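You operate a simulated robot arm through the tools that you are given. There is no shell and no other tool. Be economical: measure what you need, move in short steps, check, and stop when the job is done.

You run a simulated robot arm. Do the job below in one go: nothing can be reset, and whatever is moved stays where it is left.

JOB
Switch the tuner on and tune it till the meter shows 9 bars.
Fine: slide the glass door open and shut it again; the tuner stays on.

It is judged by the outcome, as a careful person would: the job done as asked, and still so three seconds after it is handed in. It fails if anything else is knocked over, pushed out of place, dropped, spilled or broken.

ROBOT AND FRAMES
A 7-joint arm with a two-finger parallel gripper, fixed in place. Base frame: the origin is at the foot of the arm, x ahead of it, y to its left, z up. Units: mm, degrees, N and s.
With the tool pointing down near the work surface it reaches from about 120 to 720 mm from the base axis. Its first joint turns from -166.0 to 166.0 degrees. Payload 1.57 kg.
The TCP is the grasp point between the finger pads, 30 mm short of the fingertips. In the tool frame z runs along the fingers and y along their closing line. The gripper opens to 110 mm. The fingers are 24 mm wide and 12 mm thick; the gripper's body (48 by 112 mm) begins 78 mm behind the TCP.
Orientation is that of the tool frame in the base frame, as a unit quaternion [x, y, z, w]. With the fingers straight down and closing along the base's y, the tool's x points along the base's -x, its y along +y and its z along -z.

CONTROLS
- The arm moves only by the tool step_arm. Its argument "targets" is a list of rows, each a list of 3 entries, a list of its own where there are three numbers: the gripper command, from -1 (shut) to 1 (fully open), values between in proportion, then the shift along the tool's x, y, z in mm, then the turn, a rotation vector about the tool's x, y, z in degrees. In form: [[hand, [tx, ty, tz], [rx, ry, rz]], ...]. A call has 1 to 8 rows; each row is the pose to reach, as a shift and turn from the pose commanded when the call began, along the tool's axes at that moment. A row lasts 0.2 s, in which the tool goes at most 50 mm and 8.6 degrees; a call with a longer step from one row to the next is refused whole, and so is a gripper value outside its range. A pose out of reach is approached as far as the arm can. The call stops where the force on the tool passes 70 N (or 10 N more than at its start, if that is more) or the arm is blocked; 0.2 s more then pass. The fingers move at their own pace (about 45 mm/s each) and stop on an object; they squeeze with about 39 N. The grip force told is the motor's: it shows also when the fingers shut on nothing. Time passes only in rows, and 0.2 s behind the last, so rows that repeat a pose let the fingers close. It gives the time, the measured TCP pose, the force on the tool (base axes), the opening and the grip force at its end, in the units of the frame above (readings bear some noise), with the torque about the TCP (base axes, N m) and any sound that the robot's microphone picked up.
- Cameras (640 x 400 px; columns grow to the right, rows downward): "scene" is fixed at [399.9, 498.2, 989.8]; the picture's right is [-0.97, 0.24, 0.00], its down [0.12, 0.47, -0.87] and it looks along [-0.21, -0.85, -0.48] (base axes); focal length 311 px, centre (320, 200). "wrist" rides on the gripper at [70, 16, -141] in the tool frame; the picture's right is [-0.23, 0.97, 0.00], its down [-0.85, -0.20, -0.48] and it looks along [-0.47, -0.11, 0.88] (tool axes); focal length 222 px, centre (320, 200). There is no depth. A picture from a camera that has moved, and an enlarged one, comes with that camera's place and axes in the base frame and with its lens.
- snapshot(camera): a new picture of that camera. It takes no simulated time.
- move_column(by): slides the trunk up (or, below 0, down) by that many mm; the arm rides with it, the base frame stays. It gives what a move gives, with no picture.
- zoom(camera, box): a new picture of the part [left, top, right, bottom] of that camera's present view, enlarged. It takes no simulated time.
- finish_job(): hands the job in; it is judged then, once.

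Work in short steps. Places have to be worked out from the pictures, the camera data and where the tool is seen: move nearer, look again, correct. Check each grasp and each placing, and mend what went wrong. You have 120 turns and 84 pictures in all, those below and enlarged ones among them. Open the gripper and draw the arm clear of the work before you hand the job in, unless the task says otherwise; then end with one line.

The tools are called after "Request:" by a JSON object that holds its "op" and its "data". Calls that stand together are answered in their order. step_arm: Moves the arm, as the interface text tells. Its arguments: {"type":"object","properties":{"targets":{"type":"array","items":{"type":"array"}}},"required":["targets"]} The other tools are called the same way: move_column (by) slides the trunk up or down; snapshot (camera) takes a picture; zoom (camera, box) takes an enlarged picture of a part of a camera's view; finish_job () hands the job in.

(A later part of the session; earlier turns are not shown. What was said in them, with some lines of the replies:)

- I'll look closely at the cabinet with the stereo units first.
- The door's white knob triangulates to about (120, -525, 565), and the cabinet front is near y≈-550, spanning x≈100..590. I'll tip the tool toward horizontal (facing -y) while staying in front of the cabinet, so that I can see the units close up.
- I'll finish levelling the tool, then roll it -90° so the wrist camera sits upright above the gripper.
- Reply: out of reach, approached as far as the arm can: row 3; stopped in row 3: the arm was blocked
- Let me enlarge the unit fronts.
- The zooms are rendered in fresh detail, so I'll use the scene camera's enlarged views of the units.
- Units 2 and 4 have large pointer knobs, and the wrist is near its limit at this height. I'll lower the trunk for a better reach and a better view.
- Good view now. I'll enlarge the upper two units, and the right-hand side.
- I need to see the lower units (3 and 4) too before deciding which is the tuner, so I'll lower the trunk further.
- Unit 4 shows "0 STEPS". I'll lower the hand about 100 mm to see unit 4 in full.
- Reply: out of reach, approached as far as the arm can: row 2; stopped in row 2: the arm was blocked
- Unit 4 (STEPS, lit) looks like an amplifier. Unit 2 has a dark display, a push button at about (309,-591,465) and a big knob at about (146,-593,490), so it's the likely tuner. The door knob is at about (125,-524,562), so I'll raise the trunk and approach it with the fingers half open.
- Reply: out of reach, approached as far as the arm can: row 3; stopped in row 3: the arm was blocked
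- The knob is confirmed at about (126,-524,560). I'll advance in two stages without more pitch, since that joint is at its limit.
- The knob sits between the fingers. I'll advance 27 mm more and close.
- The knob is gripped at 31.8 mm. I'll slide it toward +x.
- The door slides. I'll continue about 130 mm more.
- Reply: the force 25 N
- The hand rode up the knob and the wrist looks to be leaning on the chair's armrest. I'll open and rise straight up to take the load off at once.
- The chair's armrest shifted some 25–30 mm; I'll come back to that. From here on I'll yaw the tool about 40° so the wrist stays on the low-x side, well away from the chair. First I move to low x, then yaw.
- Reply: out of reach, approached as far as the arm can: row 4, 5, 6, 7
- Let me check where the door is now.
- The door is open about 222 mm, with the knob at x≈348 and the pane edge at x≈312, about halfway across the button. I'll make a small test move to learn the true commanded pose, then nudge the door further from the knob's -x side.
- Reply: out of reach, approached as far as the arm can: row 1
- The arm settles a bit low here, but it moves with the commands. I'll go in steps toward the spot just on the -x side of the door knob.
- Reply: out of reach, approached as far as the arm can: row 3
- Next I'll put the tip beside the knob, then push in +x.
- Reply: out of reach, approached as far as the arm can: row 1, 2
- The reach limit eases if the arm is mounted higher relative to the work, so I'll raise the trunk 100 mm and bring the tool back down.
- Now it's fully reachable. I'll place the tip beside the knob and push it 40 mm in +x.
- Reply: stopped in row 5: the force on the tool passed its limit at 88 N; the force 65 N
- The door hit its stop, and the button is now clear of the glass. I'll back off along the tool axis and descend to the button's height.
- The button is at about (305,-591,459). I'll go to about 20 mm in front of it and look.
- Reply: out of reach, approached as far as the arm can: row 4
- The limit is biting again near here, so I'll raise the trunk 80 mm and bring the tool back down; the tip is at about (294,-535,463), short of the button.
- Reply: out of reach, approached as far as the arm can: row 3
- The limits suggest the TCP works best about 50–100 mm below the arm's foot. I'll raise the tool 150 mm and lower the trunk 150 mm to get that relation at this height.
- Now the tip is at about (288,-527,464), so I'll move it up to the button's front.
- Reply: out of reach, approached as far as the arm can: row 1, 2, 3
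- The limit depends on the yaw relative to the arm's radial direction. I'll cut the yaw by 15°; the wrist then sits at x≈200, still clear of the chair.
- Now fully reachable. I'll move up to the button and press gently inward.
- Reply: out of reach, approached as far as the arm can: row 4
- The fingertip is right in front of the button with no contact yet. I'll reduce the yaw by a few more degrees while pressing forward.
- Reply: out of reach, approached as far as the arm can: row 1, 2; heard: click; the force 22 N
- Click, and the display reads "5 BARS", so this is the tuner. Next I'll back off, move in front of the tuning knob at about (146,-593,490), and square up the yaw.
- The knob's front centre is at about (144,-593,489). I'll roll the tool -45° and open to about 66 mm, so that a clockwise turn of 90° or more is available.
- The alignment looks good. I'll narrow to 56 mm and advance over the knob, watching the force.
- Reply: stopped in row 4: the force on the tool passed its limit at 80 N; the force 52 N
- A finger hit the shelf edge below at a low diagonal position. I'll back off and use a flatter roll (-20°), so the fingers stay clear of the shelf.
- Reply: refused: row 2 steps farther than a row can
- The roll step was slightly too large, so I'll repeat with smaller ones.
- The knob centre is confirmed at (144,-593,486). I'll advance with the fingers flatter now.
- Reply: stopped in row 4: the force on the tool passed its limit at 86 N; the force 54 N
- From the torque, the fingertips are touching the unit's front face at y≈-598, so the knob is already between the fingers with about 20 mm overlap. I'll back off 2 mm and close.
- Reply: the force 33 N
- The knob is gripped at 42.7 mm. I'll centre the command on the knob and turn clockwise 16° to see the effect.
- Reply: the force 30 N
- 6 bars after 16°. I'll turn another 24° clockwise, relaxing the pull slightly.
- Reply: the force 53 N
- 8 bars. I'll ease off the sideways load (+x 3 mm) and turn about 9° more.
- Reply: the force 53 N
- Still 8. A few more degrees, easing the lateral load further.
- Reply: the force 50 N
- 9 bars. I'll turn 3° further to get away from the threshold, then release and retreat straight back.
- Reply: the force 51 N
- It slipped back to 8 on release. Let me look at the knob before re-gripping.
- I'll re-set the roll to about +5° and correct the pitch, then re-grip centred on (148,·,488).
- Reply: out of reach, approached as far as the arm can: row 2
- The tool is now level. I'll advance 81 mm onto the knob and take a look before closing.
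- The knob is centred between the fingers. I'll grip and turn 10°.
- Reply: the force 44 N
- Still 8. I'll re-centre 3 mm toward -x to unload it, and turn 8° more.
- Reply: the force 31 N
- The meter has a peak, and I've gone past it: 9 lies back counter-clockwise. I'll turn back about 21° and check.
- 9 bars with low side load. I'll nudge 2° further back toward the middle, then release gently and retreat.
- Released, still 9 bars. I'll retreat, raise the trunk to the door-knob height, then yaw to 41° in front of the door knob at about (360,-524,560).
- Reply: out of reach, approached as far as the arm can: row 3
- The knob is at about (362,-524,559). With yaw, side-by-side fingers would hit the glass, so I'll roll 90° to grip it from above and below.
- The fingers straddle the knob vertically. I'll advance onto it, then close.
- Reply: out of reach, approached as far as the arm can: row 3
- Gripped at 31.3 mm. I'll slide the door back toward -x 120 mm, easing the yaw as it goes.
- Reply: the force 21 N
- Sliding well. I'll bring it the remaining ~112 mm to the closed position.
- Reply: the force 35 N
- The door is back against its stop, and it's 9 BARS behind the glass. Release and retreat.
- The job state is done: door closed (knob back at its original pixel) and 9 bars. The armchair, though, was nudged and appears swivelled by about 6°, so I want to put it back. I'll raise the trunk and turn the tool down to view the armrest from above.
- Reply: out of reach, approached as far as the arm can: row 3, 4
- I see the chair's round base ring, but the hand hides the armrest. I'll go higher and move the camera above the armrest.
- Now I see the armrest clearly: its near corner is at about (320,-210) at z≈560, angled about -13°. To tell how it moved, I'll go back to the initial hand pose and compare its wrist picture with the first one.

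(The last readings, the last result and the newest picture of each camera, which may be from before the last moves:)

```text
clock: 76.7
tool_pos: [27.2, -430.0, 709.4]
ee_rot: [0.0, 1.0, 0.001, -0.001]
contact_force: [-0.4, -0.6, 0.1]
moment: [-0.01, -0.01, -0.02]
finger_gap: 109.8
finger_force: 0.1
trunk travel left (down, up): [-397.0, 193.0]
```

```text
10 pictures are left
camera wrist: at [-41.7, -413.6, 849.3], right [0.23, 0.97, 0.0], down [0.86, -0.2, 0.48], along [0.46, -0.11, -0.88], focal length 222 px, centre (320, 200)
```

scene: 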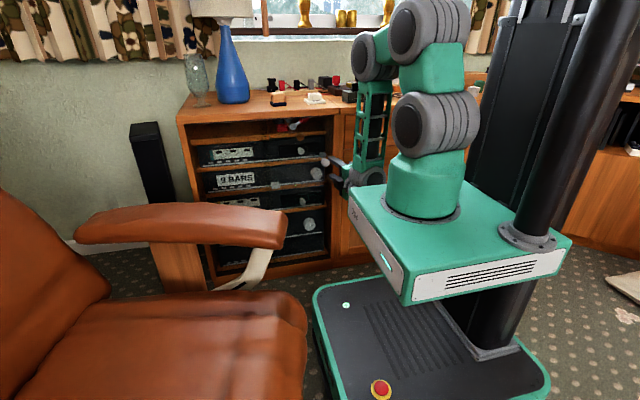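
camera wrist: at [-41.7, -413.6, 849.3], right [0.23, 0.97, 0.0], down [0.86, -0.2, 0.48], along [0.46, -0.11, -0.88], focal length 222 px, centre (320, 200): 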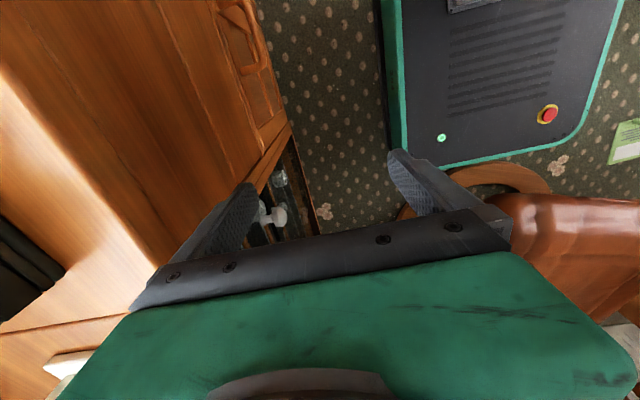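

The ring base hasn't moved, so the chair only swivelled, about 4.4° about (770,120); the armrest end went by (+21,-34) mm. I can push it back by pressing the armrest's cabinet-side edge toward +y. I'll bring the closed fingers, pointing down, over the gap beside the armrest.

Request:
{"op": "step_arm", "data": {"targets": [[-1, [-41, 16, 0], [0, 0, 0]], [-1, [-82, 32, 0], [0, 0, 0]], [-1, [-123, 48, 0], [0, 0, 0]], [-1, [-164, 64, 0], [0, 0, 0]], [-1, [-205, 80, 0], [0, 0, 0]], [-1, [-246, 96, 0], [0, 0, 0]], [-1, [-287, 112, 0], [0, 0, 0]], [-1, [-323, 125, 0], [0, 0, 0]]]}}

Request:
{"op": "snapshot", "data": {"camera": "wrist"}}

```text
clock: 78.5
tool_pos: [348.8, -299.8, 707.8]
ee_rot: [-0.001, 1.0, 0.002, 0.0]
contact_force: [0.1, -0.3, -0.6]
moment: [0.01, 0.0, -0.01]
finger_gap: 0.1
finger_force: 21.3
trunk travel left (down, up): [-397.0, 193.0]
```

```text
9 pictures are left
camera wrist: at [281.4, -284.1, 848.8], right [0.23, 0.97, 0.0], down [0.86, -0.2, 0.48], along [0.46, -0.11, -0.88], focal length 222 px, centre (320, 200)
```

wrist: 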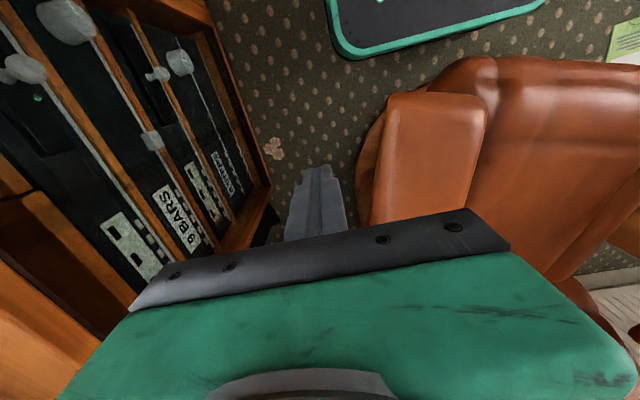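

The armrest edge at x=350 is at y≈-217, and the fingers are clear of it by about 70 mm. I'll lower and approach until contact.

Request:
{"op": "move_column", "data": {"by": -168}}

Request:
{"op": "step_arm", "data": {"targets": [[-1, [0, 25, 0], [0, 0, 0]], [-1, [0, 50, 0], [0, 0, 0]], [-1, [0, 62, 0], [0, 0, 0]], [-1, [0, 70, 0], [0, 0, 0]]]}}

```text
clock: 80.4
tool_pos: [347.4, -301.2, 540.4]
ee_rot: [-0.001, 1.0, 0.0, -0.001]
contact_force: [0.5, -0.9, 1.4]
moment: [0.0, 0.01, -0.02]
finger_gap: 0.0
finger_force: 21.4
trunk travel left (down, up): [-229.0, 361.0]
```

```text
clock: 81.4
tool_pos: [348.4, -234.1, 540.2]
ee_rot: [0.003, 1.0, -0.002, -0.001]
contact_force: [-9.4, -21.9, -5.4]
moment: [0.3, -0.11, -0.17]
finger_gap: 0.0
finger_force: 21.5
trunk travel left (down, up): [-229.0, 361.0]
```

Contact at y≈-235. I'll push gently +y by about 25 mm.

Request:
{"op": "step_arm", "data": {"targets": [[-1, [0, 7, 0], [0, 0, 0]], [-1, [0, 14, 0], [0, 0, 0]], [-1, [0, 20, 0], [0, 0, 0]], [-1, [0, 25, 0], [0, 0, 0]]]}}

Request:
{"op": "snapshot", "data": {"camera": "scene"}}

```text
clock: 81.9
tool_pos: [341.7, -227.6, 541.2]
ee_rot: [0.008, 1.0, -0.008, -0.01]
contact_force: [-33.4, -39.5, 4.4]
moment: [0.72, -0.62, 0.0]
finger_gap: 0.0
finger_force: 20.9
trunk travel left (down, up): [-229.0, 361.0]
stopped in row 2: the force on the tool passed its limit at 76 N (the readings are from after the stop); the commanded pose is now the measured one
```

```text
8 pictures are left
```

scene: 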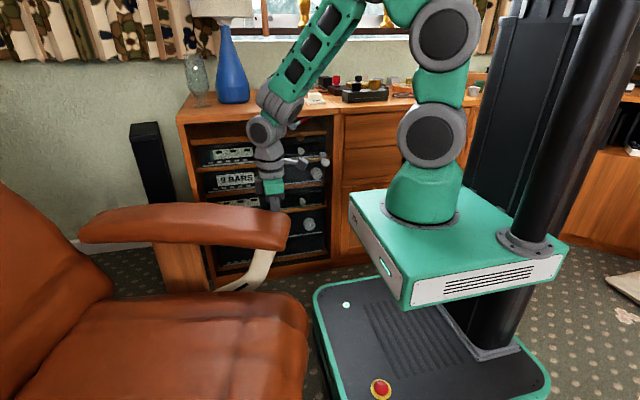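

The chair is coming back, needing about 70 N. I'll continue in small pushes.

Request:
{"op": "step_arm", "data": {"targets": [[-1, [0, 5, 0], [0, 0, 0]], [-1, [0, 10, 0], [0, 0, 0]], [-1, [0, 14, 0], [0, 0, 0]], [-1, [0, 18, 0], [0, 0, 0]]]}}

Request:
{"op": "step_arm", "data": {"targets": [[-1, [0, 4, 0], [0, 0, 0]], [-1, [0, 8, 0], [0, 0, 0]], [-1, [0, 12, 0], [0, 0, 0]]]}}

```text
clock: 82.4
tool_pos: [339.9, -223.6, 541.4]
ee_rot: [0.012, 1.0, -0.014, -0.015]
contact_force: [-28.4, -35.4, 4.3]
moment: [0.64, -0.48, -0.04]
finger_gap: 0.1
finger_force: 20.9
trunk travel left (down, up): [-229.0, 361.0]
stopped in row 2: the force on the tool passed its limit at 74 N (the readings are from after the stop); the commanded pose is now the measured one
```

```text
clock: 82.9
tool_pos: [335.7, -221.3, 541.3]
ee_rot: [0.018, 0.999, -0.019, -0.019]
contact_force: [-28.5, -34.5, 5.3]
moment: [0.65, -0.55, -0.05]
finger_gap: 0.0
finger_force: 21.5
trunk travel left (down, up): [-229.0, 361.0]
stopped in row 2: the force on the tool passed its limit at 73 N (the readings are from after the stop); the commanded pose is now the measured one
```

The armrest end moves along (-x,+y) as expected for the swivel. I'll push along that direction.

Request:
{"op": "step_arm", "data": {"targets": [[-1, [3, 5, 0], [0, 0, 0]], [-1, [6, 9, 0], [0, 0, 0]], [-1, [9, 13, 0], [0, 0, 0]]]}}

Request:
{"op": "step_arm", "data": {"targets": [[-1, [3, 5, 0], [0, 0, 0]], [-1, [6, 9, 0], [0, 0, 0]], [-1, [9, 13, 0], [0, 0, 0]]]}}

Request:
{"op": "snapshot", "data": {"camera": "scene"}}

```text
clock: 83.7
tool_pos: [325.3, -208.2, 539.6]
ee_rot: [0.017, 0.999, -0.021, -0.022]
contact_force: [-42.3, -44.8, 10.1]
moment: [0.87, -0.79, -0.02]
finger_gap: 0.0
finger_force: 21.7
trunk travel left (down, up): [-229.0, 361.0]
```

```text
clock: 84.5
tool_pos: [316.6, -196.2, 539.9]
ee_rot: [0.017, 0.999, -0.023, -0.02]
contact_force: [-47.2, -46.4, 12.4]
moment: [0.91, -0.92, -0.01]
finger_gap: 0.1
finger_force: 21.3
trunk travel left (down, up): [-229.0, 361.0]
```

```text
7 pictures are left
```

scene: 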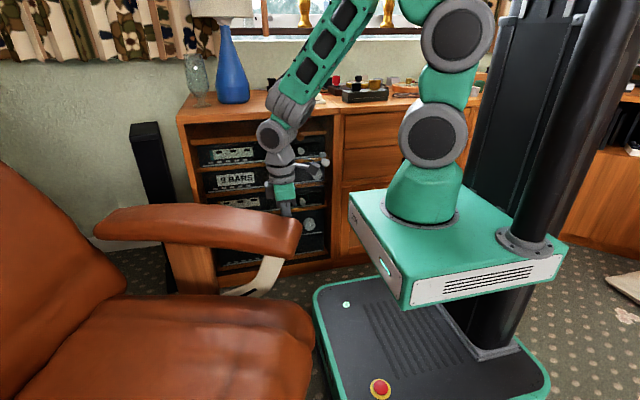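

Now it looks slightly past the original (tip column ≈301 vs 298). I'll back the finger off and compare with the same zoom as at the start.

Request:
{"op": "step_arm", "data": {"targets": [[-1, [-2, -10, 0], [0, 0, 0]], [-1, [-4, -40, 0], [0, 0, 0]], [-1, [-4, -60, 0], [0, 0, 0]]]}}

Request:
{"op": "zoom", "data": {"camera": "scene", "box": [170, 80, 350, 280]}}

```text
clock: 85.3
tool_pos: [323.5, -251.7, 541.8]
ee_rot: [0.012, 1.0, -0.017, -0.017]
contact_force: [-0.8, 1.1, 0.8]
moment: [-0.03, 0.0, 0.0]
finger_gap: 0.1
finger_force: 21.8
trunk travel left (down, up): [-229.0, 361.0]
```

```text
2.00 times, centred on (260, 180) of scene
camera zoom: at [399.9, 498.2, 989.8], right [-0.97, 0.24, 0.0], down [0.12, 0.47, -0.87], along [-0.21, -0.85, -0.48], focal length 622 px, centre (440, 240)
```

zoom: 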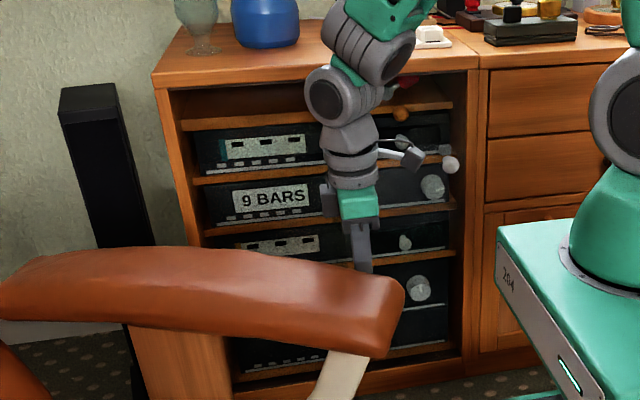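

The chair is nearly back but overshot slightly, by roughly 1° (≈8–10 mm at the tip). I'll make one fine correction from the armrest's inner side. First I raise and cross over the armrest.

Request:
{"op": "move_column", "data": {"by": 120}}

Request:
{"op": "step_arm", "data": {"targets": [[-1, [-3, 42, 0], [0, 0, 0]], [-1, [-7, 84, 0], [0, 0, 0]], [-1, [-11, 126, 0], [0, 0, 0]], [-1, [-15, 168, 0], [0, 0, 0]], [-1, [-19, 210, 0], [0, 0, 0]], [-1, [-22, 250, 0], [0, 0, 0]]]}}

Request:
{"op": "snapshot", "data": {"camera": "wrist"}}

```text
clock: 86.8
tool_pos: [323.6, -250.5, 661.8]
ee_rot: [0.012, 1.0, -0.016, -0.017]
contact_force: [-0.8, -0.1, -0.6]
moment: [0.05, 0.02, -0.04]
finger_gap: 0.1
finger_force: 21.1
trunk travel left (down, up): [-349.0, 241.0]
```

```text
clock: 88.2
tool_pos: [352.6, -2.1, 652.2]
ee_rot: [0.013, 1.0, -0.018, -0.017]
contact_force: [0.2, 0.1, -0.2]
moment: [0.03, 0.01, -0.01]
finger_gap: 0.0
finger_force: 21.5
trunk travel left (down, up): [-349.0, 241.0]
```

```text
5 pictures are left
camera wrist: at [290.2, 21.1, 793.8], right [0.25, 0.97, -0.04], down [0.87, -0.21, 0.46], along [0.43, -0.15, -0.89], focal length 222 px, centre (320, 200)
```

wrist: 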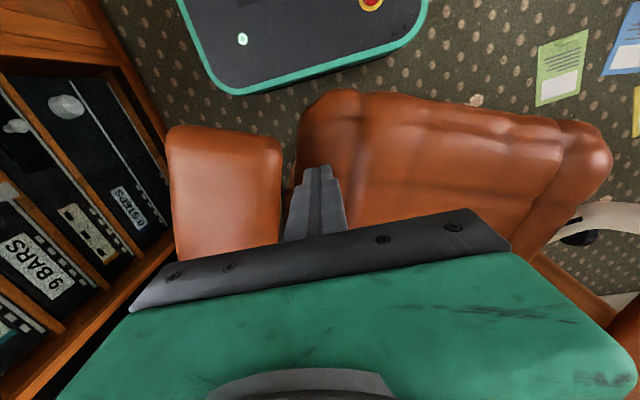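

The inner edge is at y≈-51. I'll lower until the tips are at about z 525 and push gently toward -y by about 7–8 mm after contact.

Request:
{"op": "move_column", "data": {"by": -97}}

Request:
{"op": "step_arm", "data": {"targets": [[-1, [0, -15, 0], [0, 0, 0]], [-1, [0, -28, 0], [0, 0, 0]], [-1, [0, -36, 0], [0, 0, 0]]]}}

```text
clock: 89.5
tool_pos: [352.2, -2.6, 555.0]
ee_rot: [0.013, 1.0, -0.017, -0.018]
contact_force: [-0.3, 0.1, -0.1]
moment: [0.01, -0.01, 0.0]
finger_gap: 0.1
finger_force: 21.3
trunk travel left (down, up): [-252.0, 338.0]
```

```text
clock: 90.3
tool_pos: [351.3, -37.9, 555.2]
ee_rot: [0.013, 1.0, -0.016, -0.018]
contact_force: [-0.2, -0.5, -0.9]
moment: [-0.01, 0.04, -0.02]
finger_gap: 0.1
finger_force: 22.2
trunk travel left (down, up): [-252.0, 338.0]
```

Request:
{"op": "step_arm", "data": {"targets": [[-1, [-1, -4, 0], [0, 0, 0]], [-1, [-2, -8, 0], [0, 0, 0]], [-1, [-3, -11, 0], [0, 0, 0]]]}}

```text
clock: 91.1
tool_pos: [356.4, -49.0, 556.4]
ee_rot: [0.013, 1.0, -0.017, -0.015]
contact_force: [10.2, 17.1, -7.9]
moment: [0.17, -0.16, -0.08]
finger_gap: 0.0
finger_force: 21.1
trunk travel left (down, up): [-252.0, 338.0]
```

Contact has just begun (≈20 N). I'll push about 14 mm of command, expecting about 7 mm of real motion.

Request:
{"op": "step_arm", "data": {"targets": [[-1, [-2, -4, 0], [0, 0, 0]], [-1, [-4, -8, 0], [0, 0, 0]], [-1, [-6, -12, 0], [0, 0, 0]], [-1, [-7, -14, 0], [0, 0, 0]]]}}

Request:
{"op": "zoom", "data": {"camera": "scene", "box": [170, 80, 350, 280]}}

```text
clock: 92.1
tool_pos: [362.5, -62.8, 556.7]
ee_rot: [0.012, 1.0, -0.016, -0.017]
contact_force: [13.1, 20.6, -10.4]
moment: [0.23, -0.21, -0.1]
finger_gap: 0.0
finger_force: 21.4
trunk travel left (down, up): [-252.0, 338.0]
```

```text
2.00 times, centred on (260, 180) of scene
camera zoom: at [399.9, 498.2, 989.8], right [-0.97, 0.24, 0.0], down [0.12, 0.47, -0.87], along [-0.21, -0.85, -0.48], focal length 622 px, centre (440, 240)
```

zoom: 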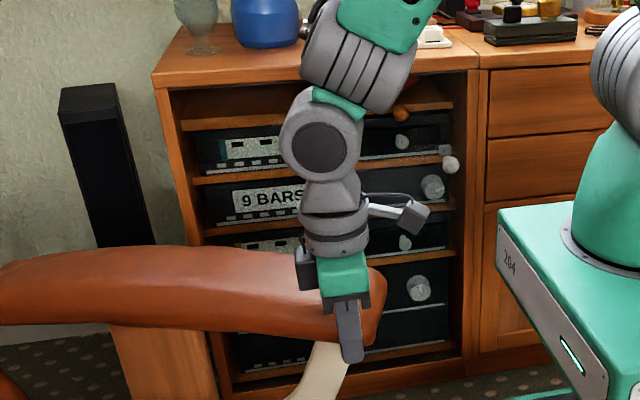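

It moved more easily than expected: the chair is now about 10 mm short the other way. I'll go back to the outer side for a final push, calibrated to end at measured y≈-205 (previous pushes: -196 gave the 8–10 mm overshoot).

Request:
{"op": "step_arm", "data": {"targets": [[-1, [0, 15, 0], [0, 0, 0]], [-1, [0, 40, 0], [0, 0, 0]]]}}

Request:
{"op": "move_column", "data": {"by": 105}}

Request:
{"op": "step_arm", "data": {"targets": [[-1, [4, -40, 0], [0, 0, 0]], [-1, [8, -80, 0], [0, 0, 0]], [-1, [12, -120, 0], [0, 0, 0]], [-1, [16, -160, 0], [0, 0, 0]], [-1, [20, -200, 0], [0, 0, 0]], [-1, [24, -235, 0], [0, 0, 0]]]}}

Request:
{"op": "move_column", "data": {"by": -120}}

```text
clock: 92.7
tool_pos: [360.9, -22.0, 556.3]
ee_rot: [0.013, 1.0, -0.018, -0.018]
contact_force: [-0.2, -0.3, 0.2]
moment: [-0.02, 0.03, -0.01]
finger_gap: 0.0
finger_force: 21.6
trunk travel left (down, up): [-252.0, 338.0]
```

```text
clock: 94.1
tool_pos: [362.9, -23.2, 660.7]
ee_rot: [0.014, 1.0, -0.018, -0.017]
contact_force: [0.2, -0.2, -0.7]
moment: [0.0, 0.0, -0.03]
finger_gap: 0.2
finger_force: 21.7
trunk travel left (down, up): [-357.0, 233.0]
```

```text
clock: 95.5
tool_pos: [330.0, -256.1, 670.3]
ee_rot: [0.011, 1.0, -0.017, -0.019]
contact_force: [-0.2, 0.1, 0.2]
moment: [-0.01, 0.03, -0.01]
finger_gap: 0.0
finger_force: 21.0
trunk travel left (down, up): [-357.0, 233.0]
```

```text
clock: 97.0
tool_pos: [329.9, -256.8, 551.8]
ee_rot: [0.014, 1.0, -0.017, -0.016]
contact_force: [0.4, -0.6, -0.6]
moment: [-0.02, -0.01, 0.0]
finger_gap: 0.0
finger_force: 21.4
trunk travel left (down, up): [-237.0, 353.0]
```

I'm beside the armrest on the outer side. I'll approach to near contact.

Request:
{"op": "step_arm", "data": {"targets": [[-1, [0, 12, 5], [0, 0, 0]], [-1, [0, 24, 10], [0, 0, 0]], [-1, [0, 32, 10], [0, 0, 0]], [-1, [0, 37, 10], [0, 0, 0]]]}}

```text
clock: 98.0
tool_pos: [331.2, -220.2, 537.9]
ee_rot: [0.014, 1.0, -0.017, -0.018]
contact_force: [-0.4, 0.3, 0.0]
moment: [0.0, -0.02, 0.0]
finger_gap: 0.2
finger_force: 21.0
trunk travel left (down, up): [-237.0, 353.0]
```

No contact yet, so I'll creep in.

Request:
{"op": "step_arm", "data": {"targets": [[-1, [1, 3, 0], [0, 0, 0]], [-1, [2, 6, 0], [0, 0, 0]], [-1, [3, 9, 0], [0, 0, 0]], [-1, [4, 12, 0], [0, 0, 0]]]}}

```text
clock: 99.0
tool_pos: [322.9, -210.5, 539.1]
ee_rot: [0.015, 1.0, -0.019, -0.019]
contact_force: [-30.9, -36.8, 17.4]
moment: [0.86, -0.73, -0.05]
finger_gap: 0.0
finger_force: 21.1
trunk travel left (down, up): [-237.0, 353.0]
```

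Loaded at about 50 N at y=-210.5. A final ~5 mm.

Request:
{"op": "step_arm", "data": {"targets": [[-1, [1, 2.5, 0], [0, 0, 0]], [-1, [3, 5, 0], [0, 0, 0]]]}}

Request:
{"op": "step_arm", "data": {"targets": [[-1, [0, -10, 0], [0, 0, 0]], [-1, [0, -40, 0], [0, 0, 0]], [-1, [0, -60, 0], [0, 0, 0]]]}}

Request:
{"op": "zoom", "data": {"camera": "scene", "box": [170, 80, 350, 280]}}

```text
clock: 99.6
tool_pos: [320.8, -206.9, 539.7]
ee_rot: [0.015, 0.999, -0.021, -0.02]
contact_force: [-37.3, -40.5, 10.2]
moment: [0.88, -0.75, -0.06]
finger_gap: 0.0
finger_force: 21.5
trunk travel left (down, up): [-237.0, 353.0]
```

```text
clock: 100.4
tool_pos: [322.8, -264.2, 541.3]
ee_rot: [0.013, 1.0, -0.017, -0.017]
contact_force: [0.5, 0.5, 0.4]
moment: [-0.01, -0.03, 0.0]
finger_gap: 0.0
finger_force: 21.6
trunk travel left (down, up): [-237.0, 353.0]
```

```text
2.00 times, centred on (260, 180) of scene
camera zoom: at [399.9, 498.2, 989.8], right [-0.97, 0.24, 0.0], down [0.12, 0.47, -0.87], along [-0.21, -0.85, -0.48], focal length 622 px, centre (440, 240)
```

zoom: 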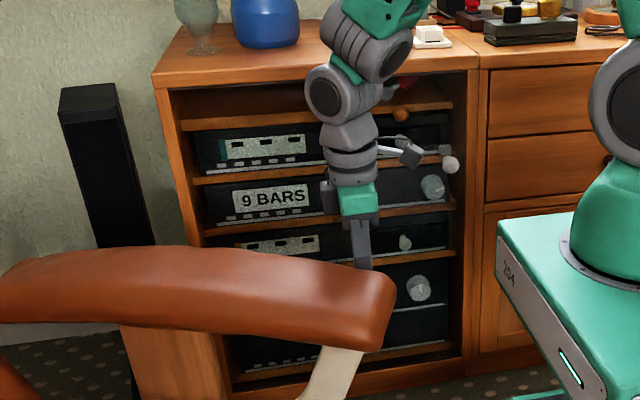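

The armrest tip is at (396,·) versus 397 originally, and the post edge is at 122 versus 122, so the chair is back in place. I'll raise, withdraw to the starting pose and open the gripper.

Request:
{"op": "move_column", "data": {"by": 170}}

Request:
{"op": "step_arm", "data": {"targets": [[-1, [37, -20, 0], [0, 0, 0]], [-1, [74, -40, 0], [0, 0, 0]], [-1, [111, -60, 0], [0, 0, 0]], [-1, [148, -80, 0], [0, 0, 0]], [-1, [185, -100, 0], [0, 0, 0]], [0, [222, -120, 0], [0, 0, 0]], [1, [259, -140, 0], [0, 0, 0]], [1, [296, -155, 0], [0, 0, 0]]]}}

Request:
{"op": "step_arm", "data": {"targets": [[1, [0, 0, 0], [0, 0, 0]], [1, [0, 0, 0], [0, 0, 0]], [1, [0, 0, 0], [0, 0, 0]]]}}

Request:
{"op": "snapshot", "data": {"camera": "scene"}}

Request:
{"op": "zoom", "data": {"camera": "scene", "box": [180, 110, 340, 210]}}

```text
clock: 102.3
tool_pos: [323.4, -265.0, 710.5]
ee_rot: [0.013, 1.0, -0.017, -0.017]
contact_force: [0.2, 0.3, 0.1]
moment: [0.02, 0.01, -0.02]
finger_gap: 0.0
finger_force: 21.3
trunk travel left (down, up): [-407.0, 183.0]
```

```text
clock: 104.1
tool_pos: [21.2, -410.2, 729.9]
ee_rot: [0.013, 1.0, -0.017, -0.018]
contact_force: [0.8, 0.0, -0.6]
moment: [-0.01, -0.04, 0.01]
finger_gap: 65.9
finger_force: 0.1
trunk travel left (down, up): [-407.0, 183.0]
```

```text
clock: 104.9
tool_pos: [22.8, -409.8, 728.2]
ee_rot: [0.013, 1.0, -0.017, -0.018]
contact_force: [-0.5, -0.9, -0.8]
moment: [0.0, -0.01, 0.01]
finger_gap: 109.9
finger_force: 0.1
trunk travel left (down, up): [-407.0, 183.0]
```

```text
2 pictures are left
```

scene: 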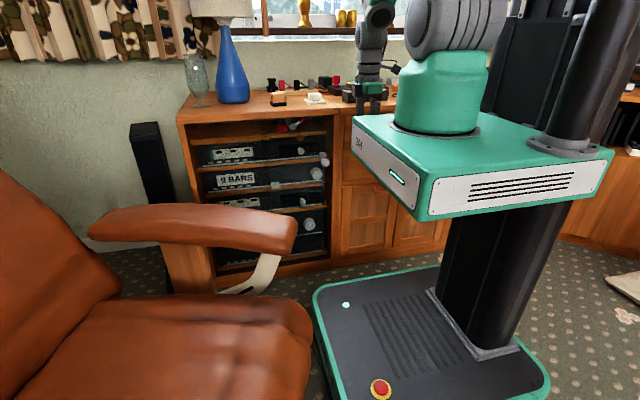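

```text
4.00 times, centred on (260, 160) of scene
camera zoom: at [399.9, 498.2, 989.8], right [-0.97, 0.24, 0.0], down [0.12, 0.47, -0.87], along [-0.21, -0.85, -0.48], focal length 1244 px, centre (560, 360)
```

zoom: 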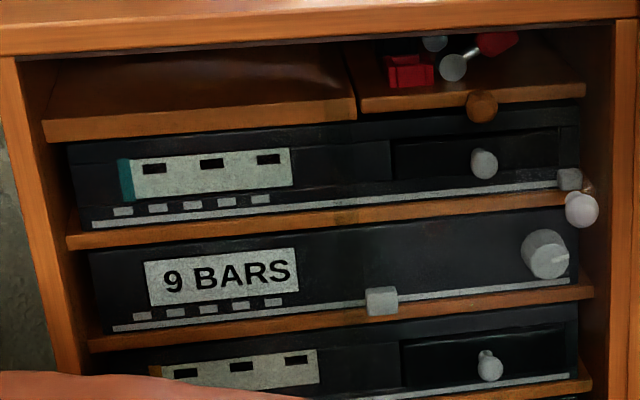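

The tuner reads 9 BARS, the door knob is at its original position (582,210), the chair matches its first picture, and the arm is clear with the gripper open. Handing in.

Request:
{"op": "finish_job", "data": {}}

```text
The job is handed in.
```

The tuner is on and its meter shows 9 bars. The glass door is shut again. While I slid the door open, the arm bumped the armchair and turned it about 4°; I pushed it back to within a few millimetres of where it stood.
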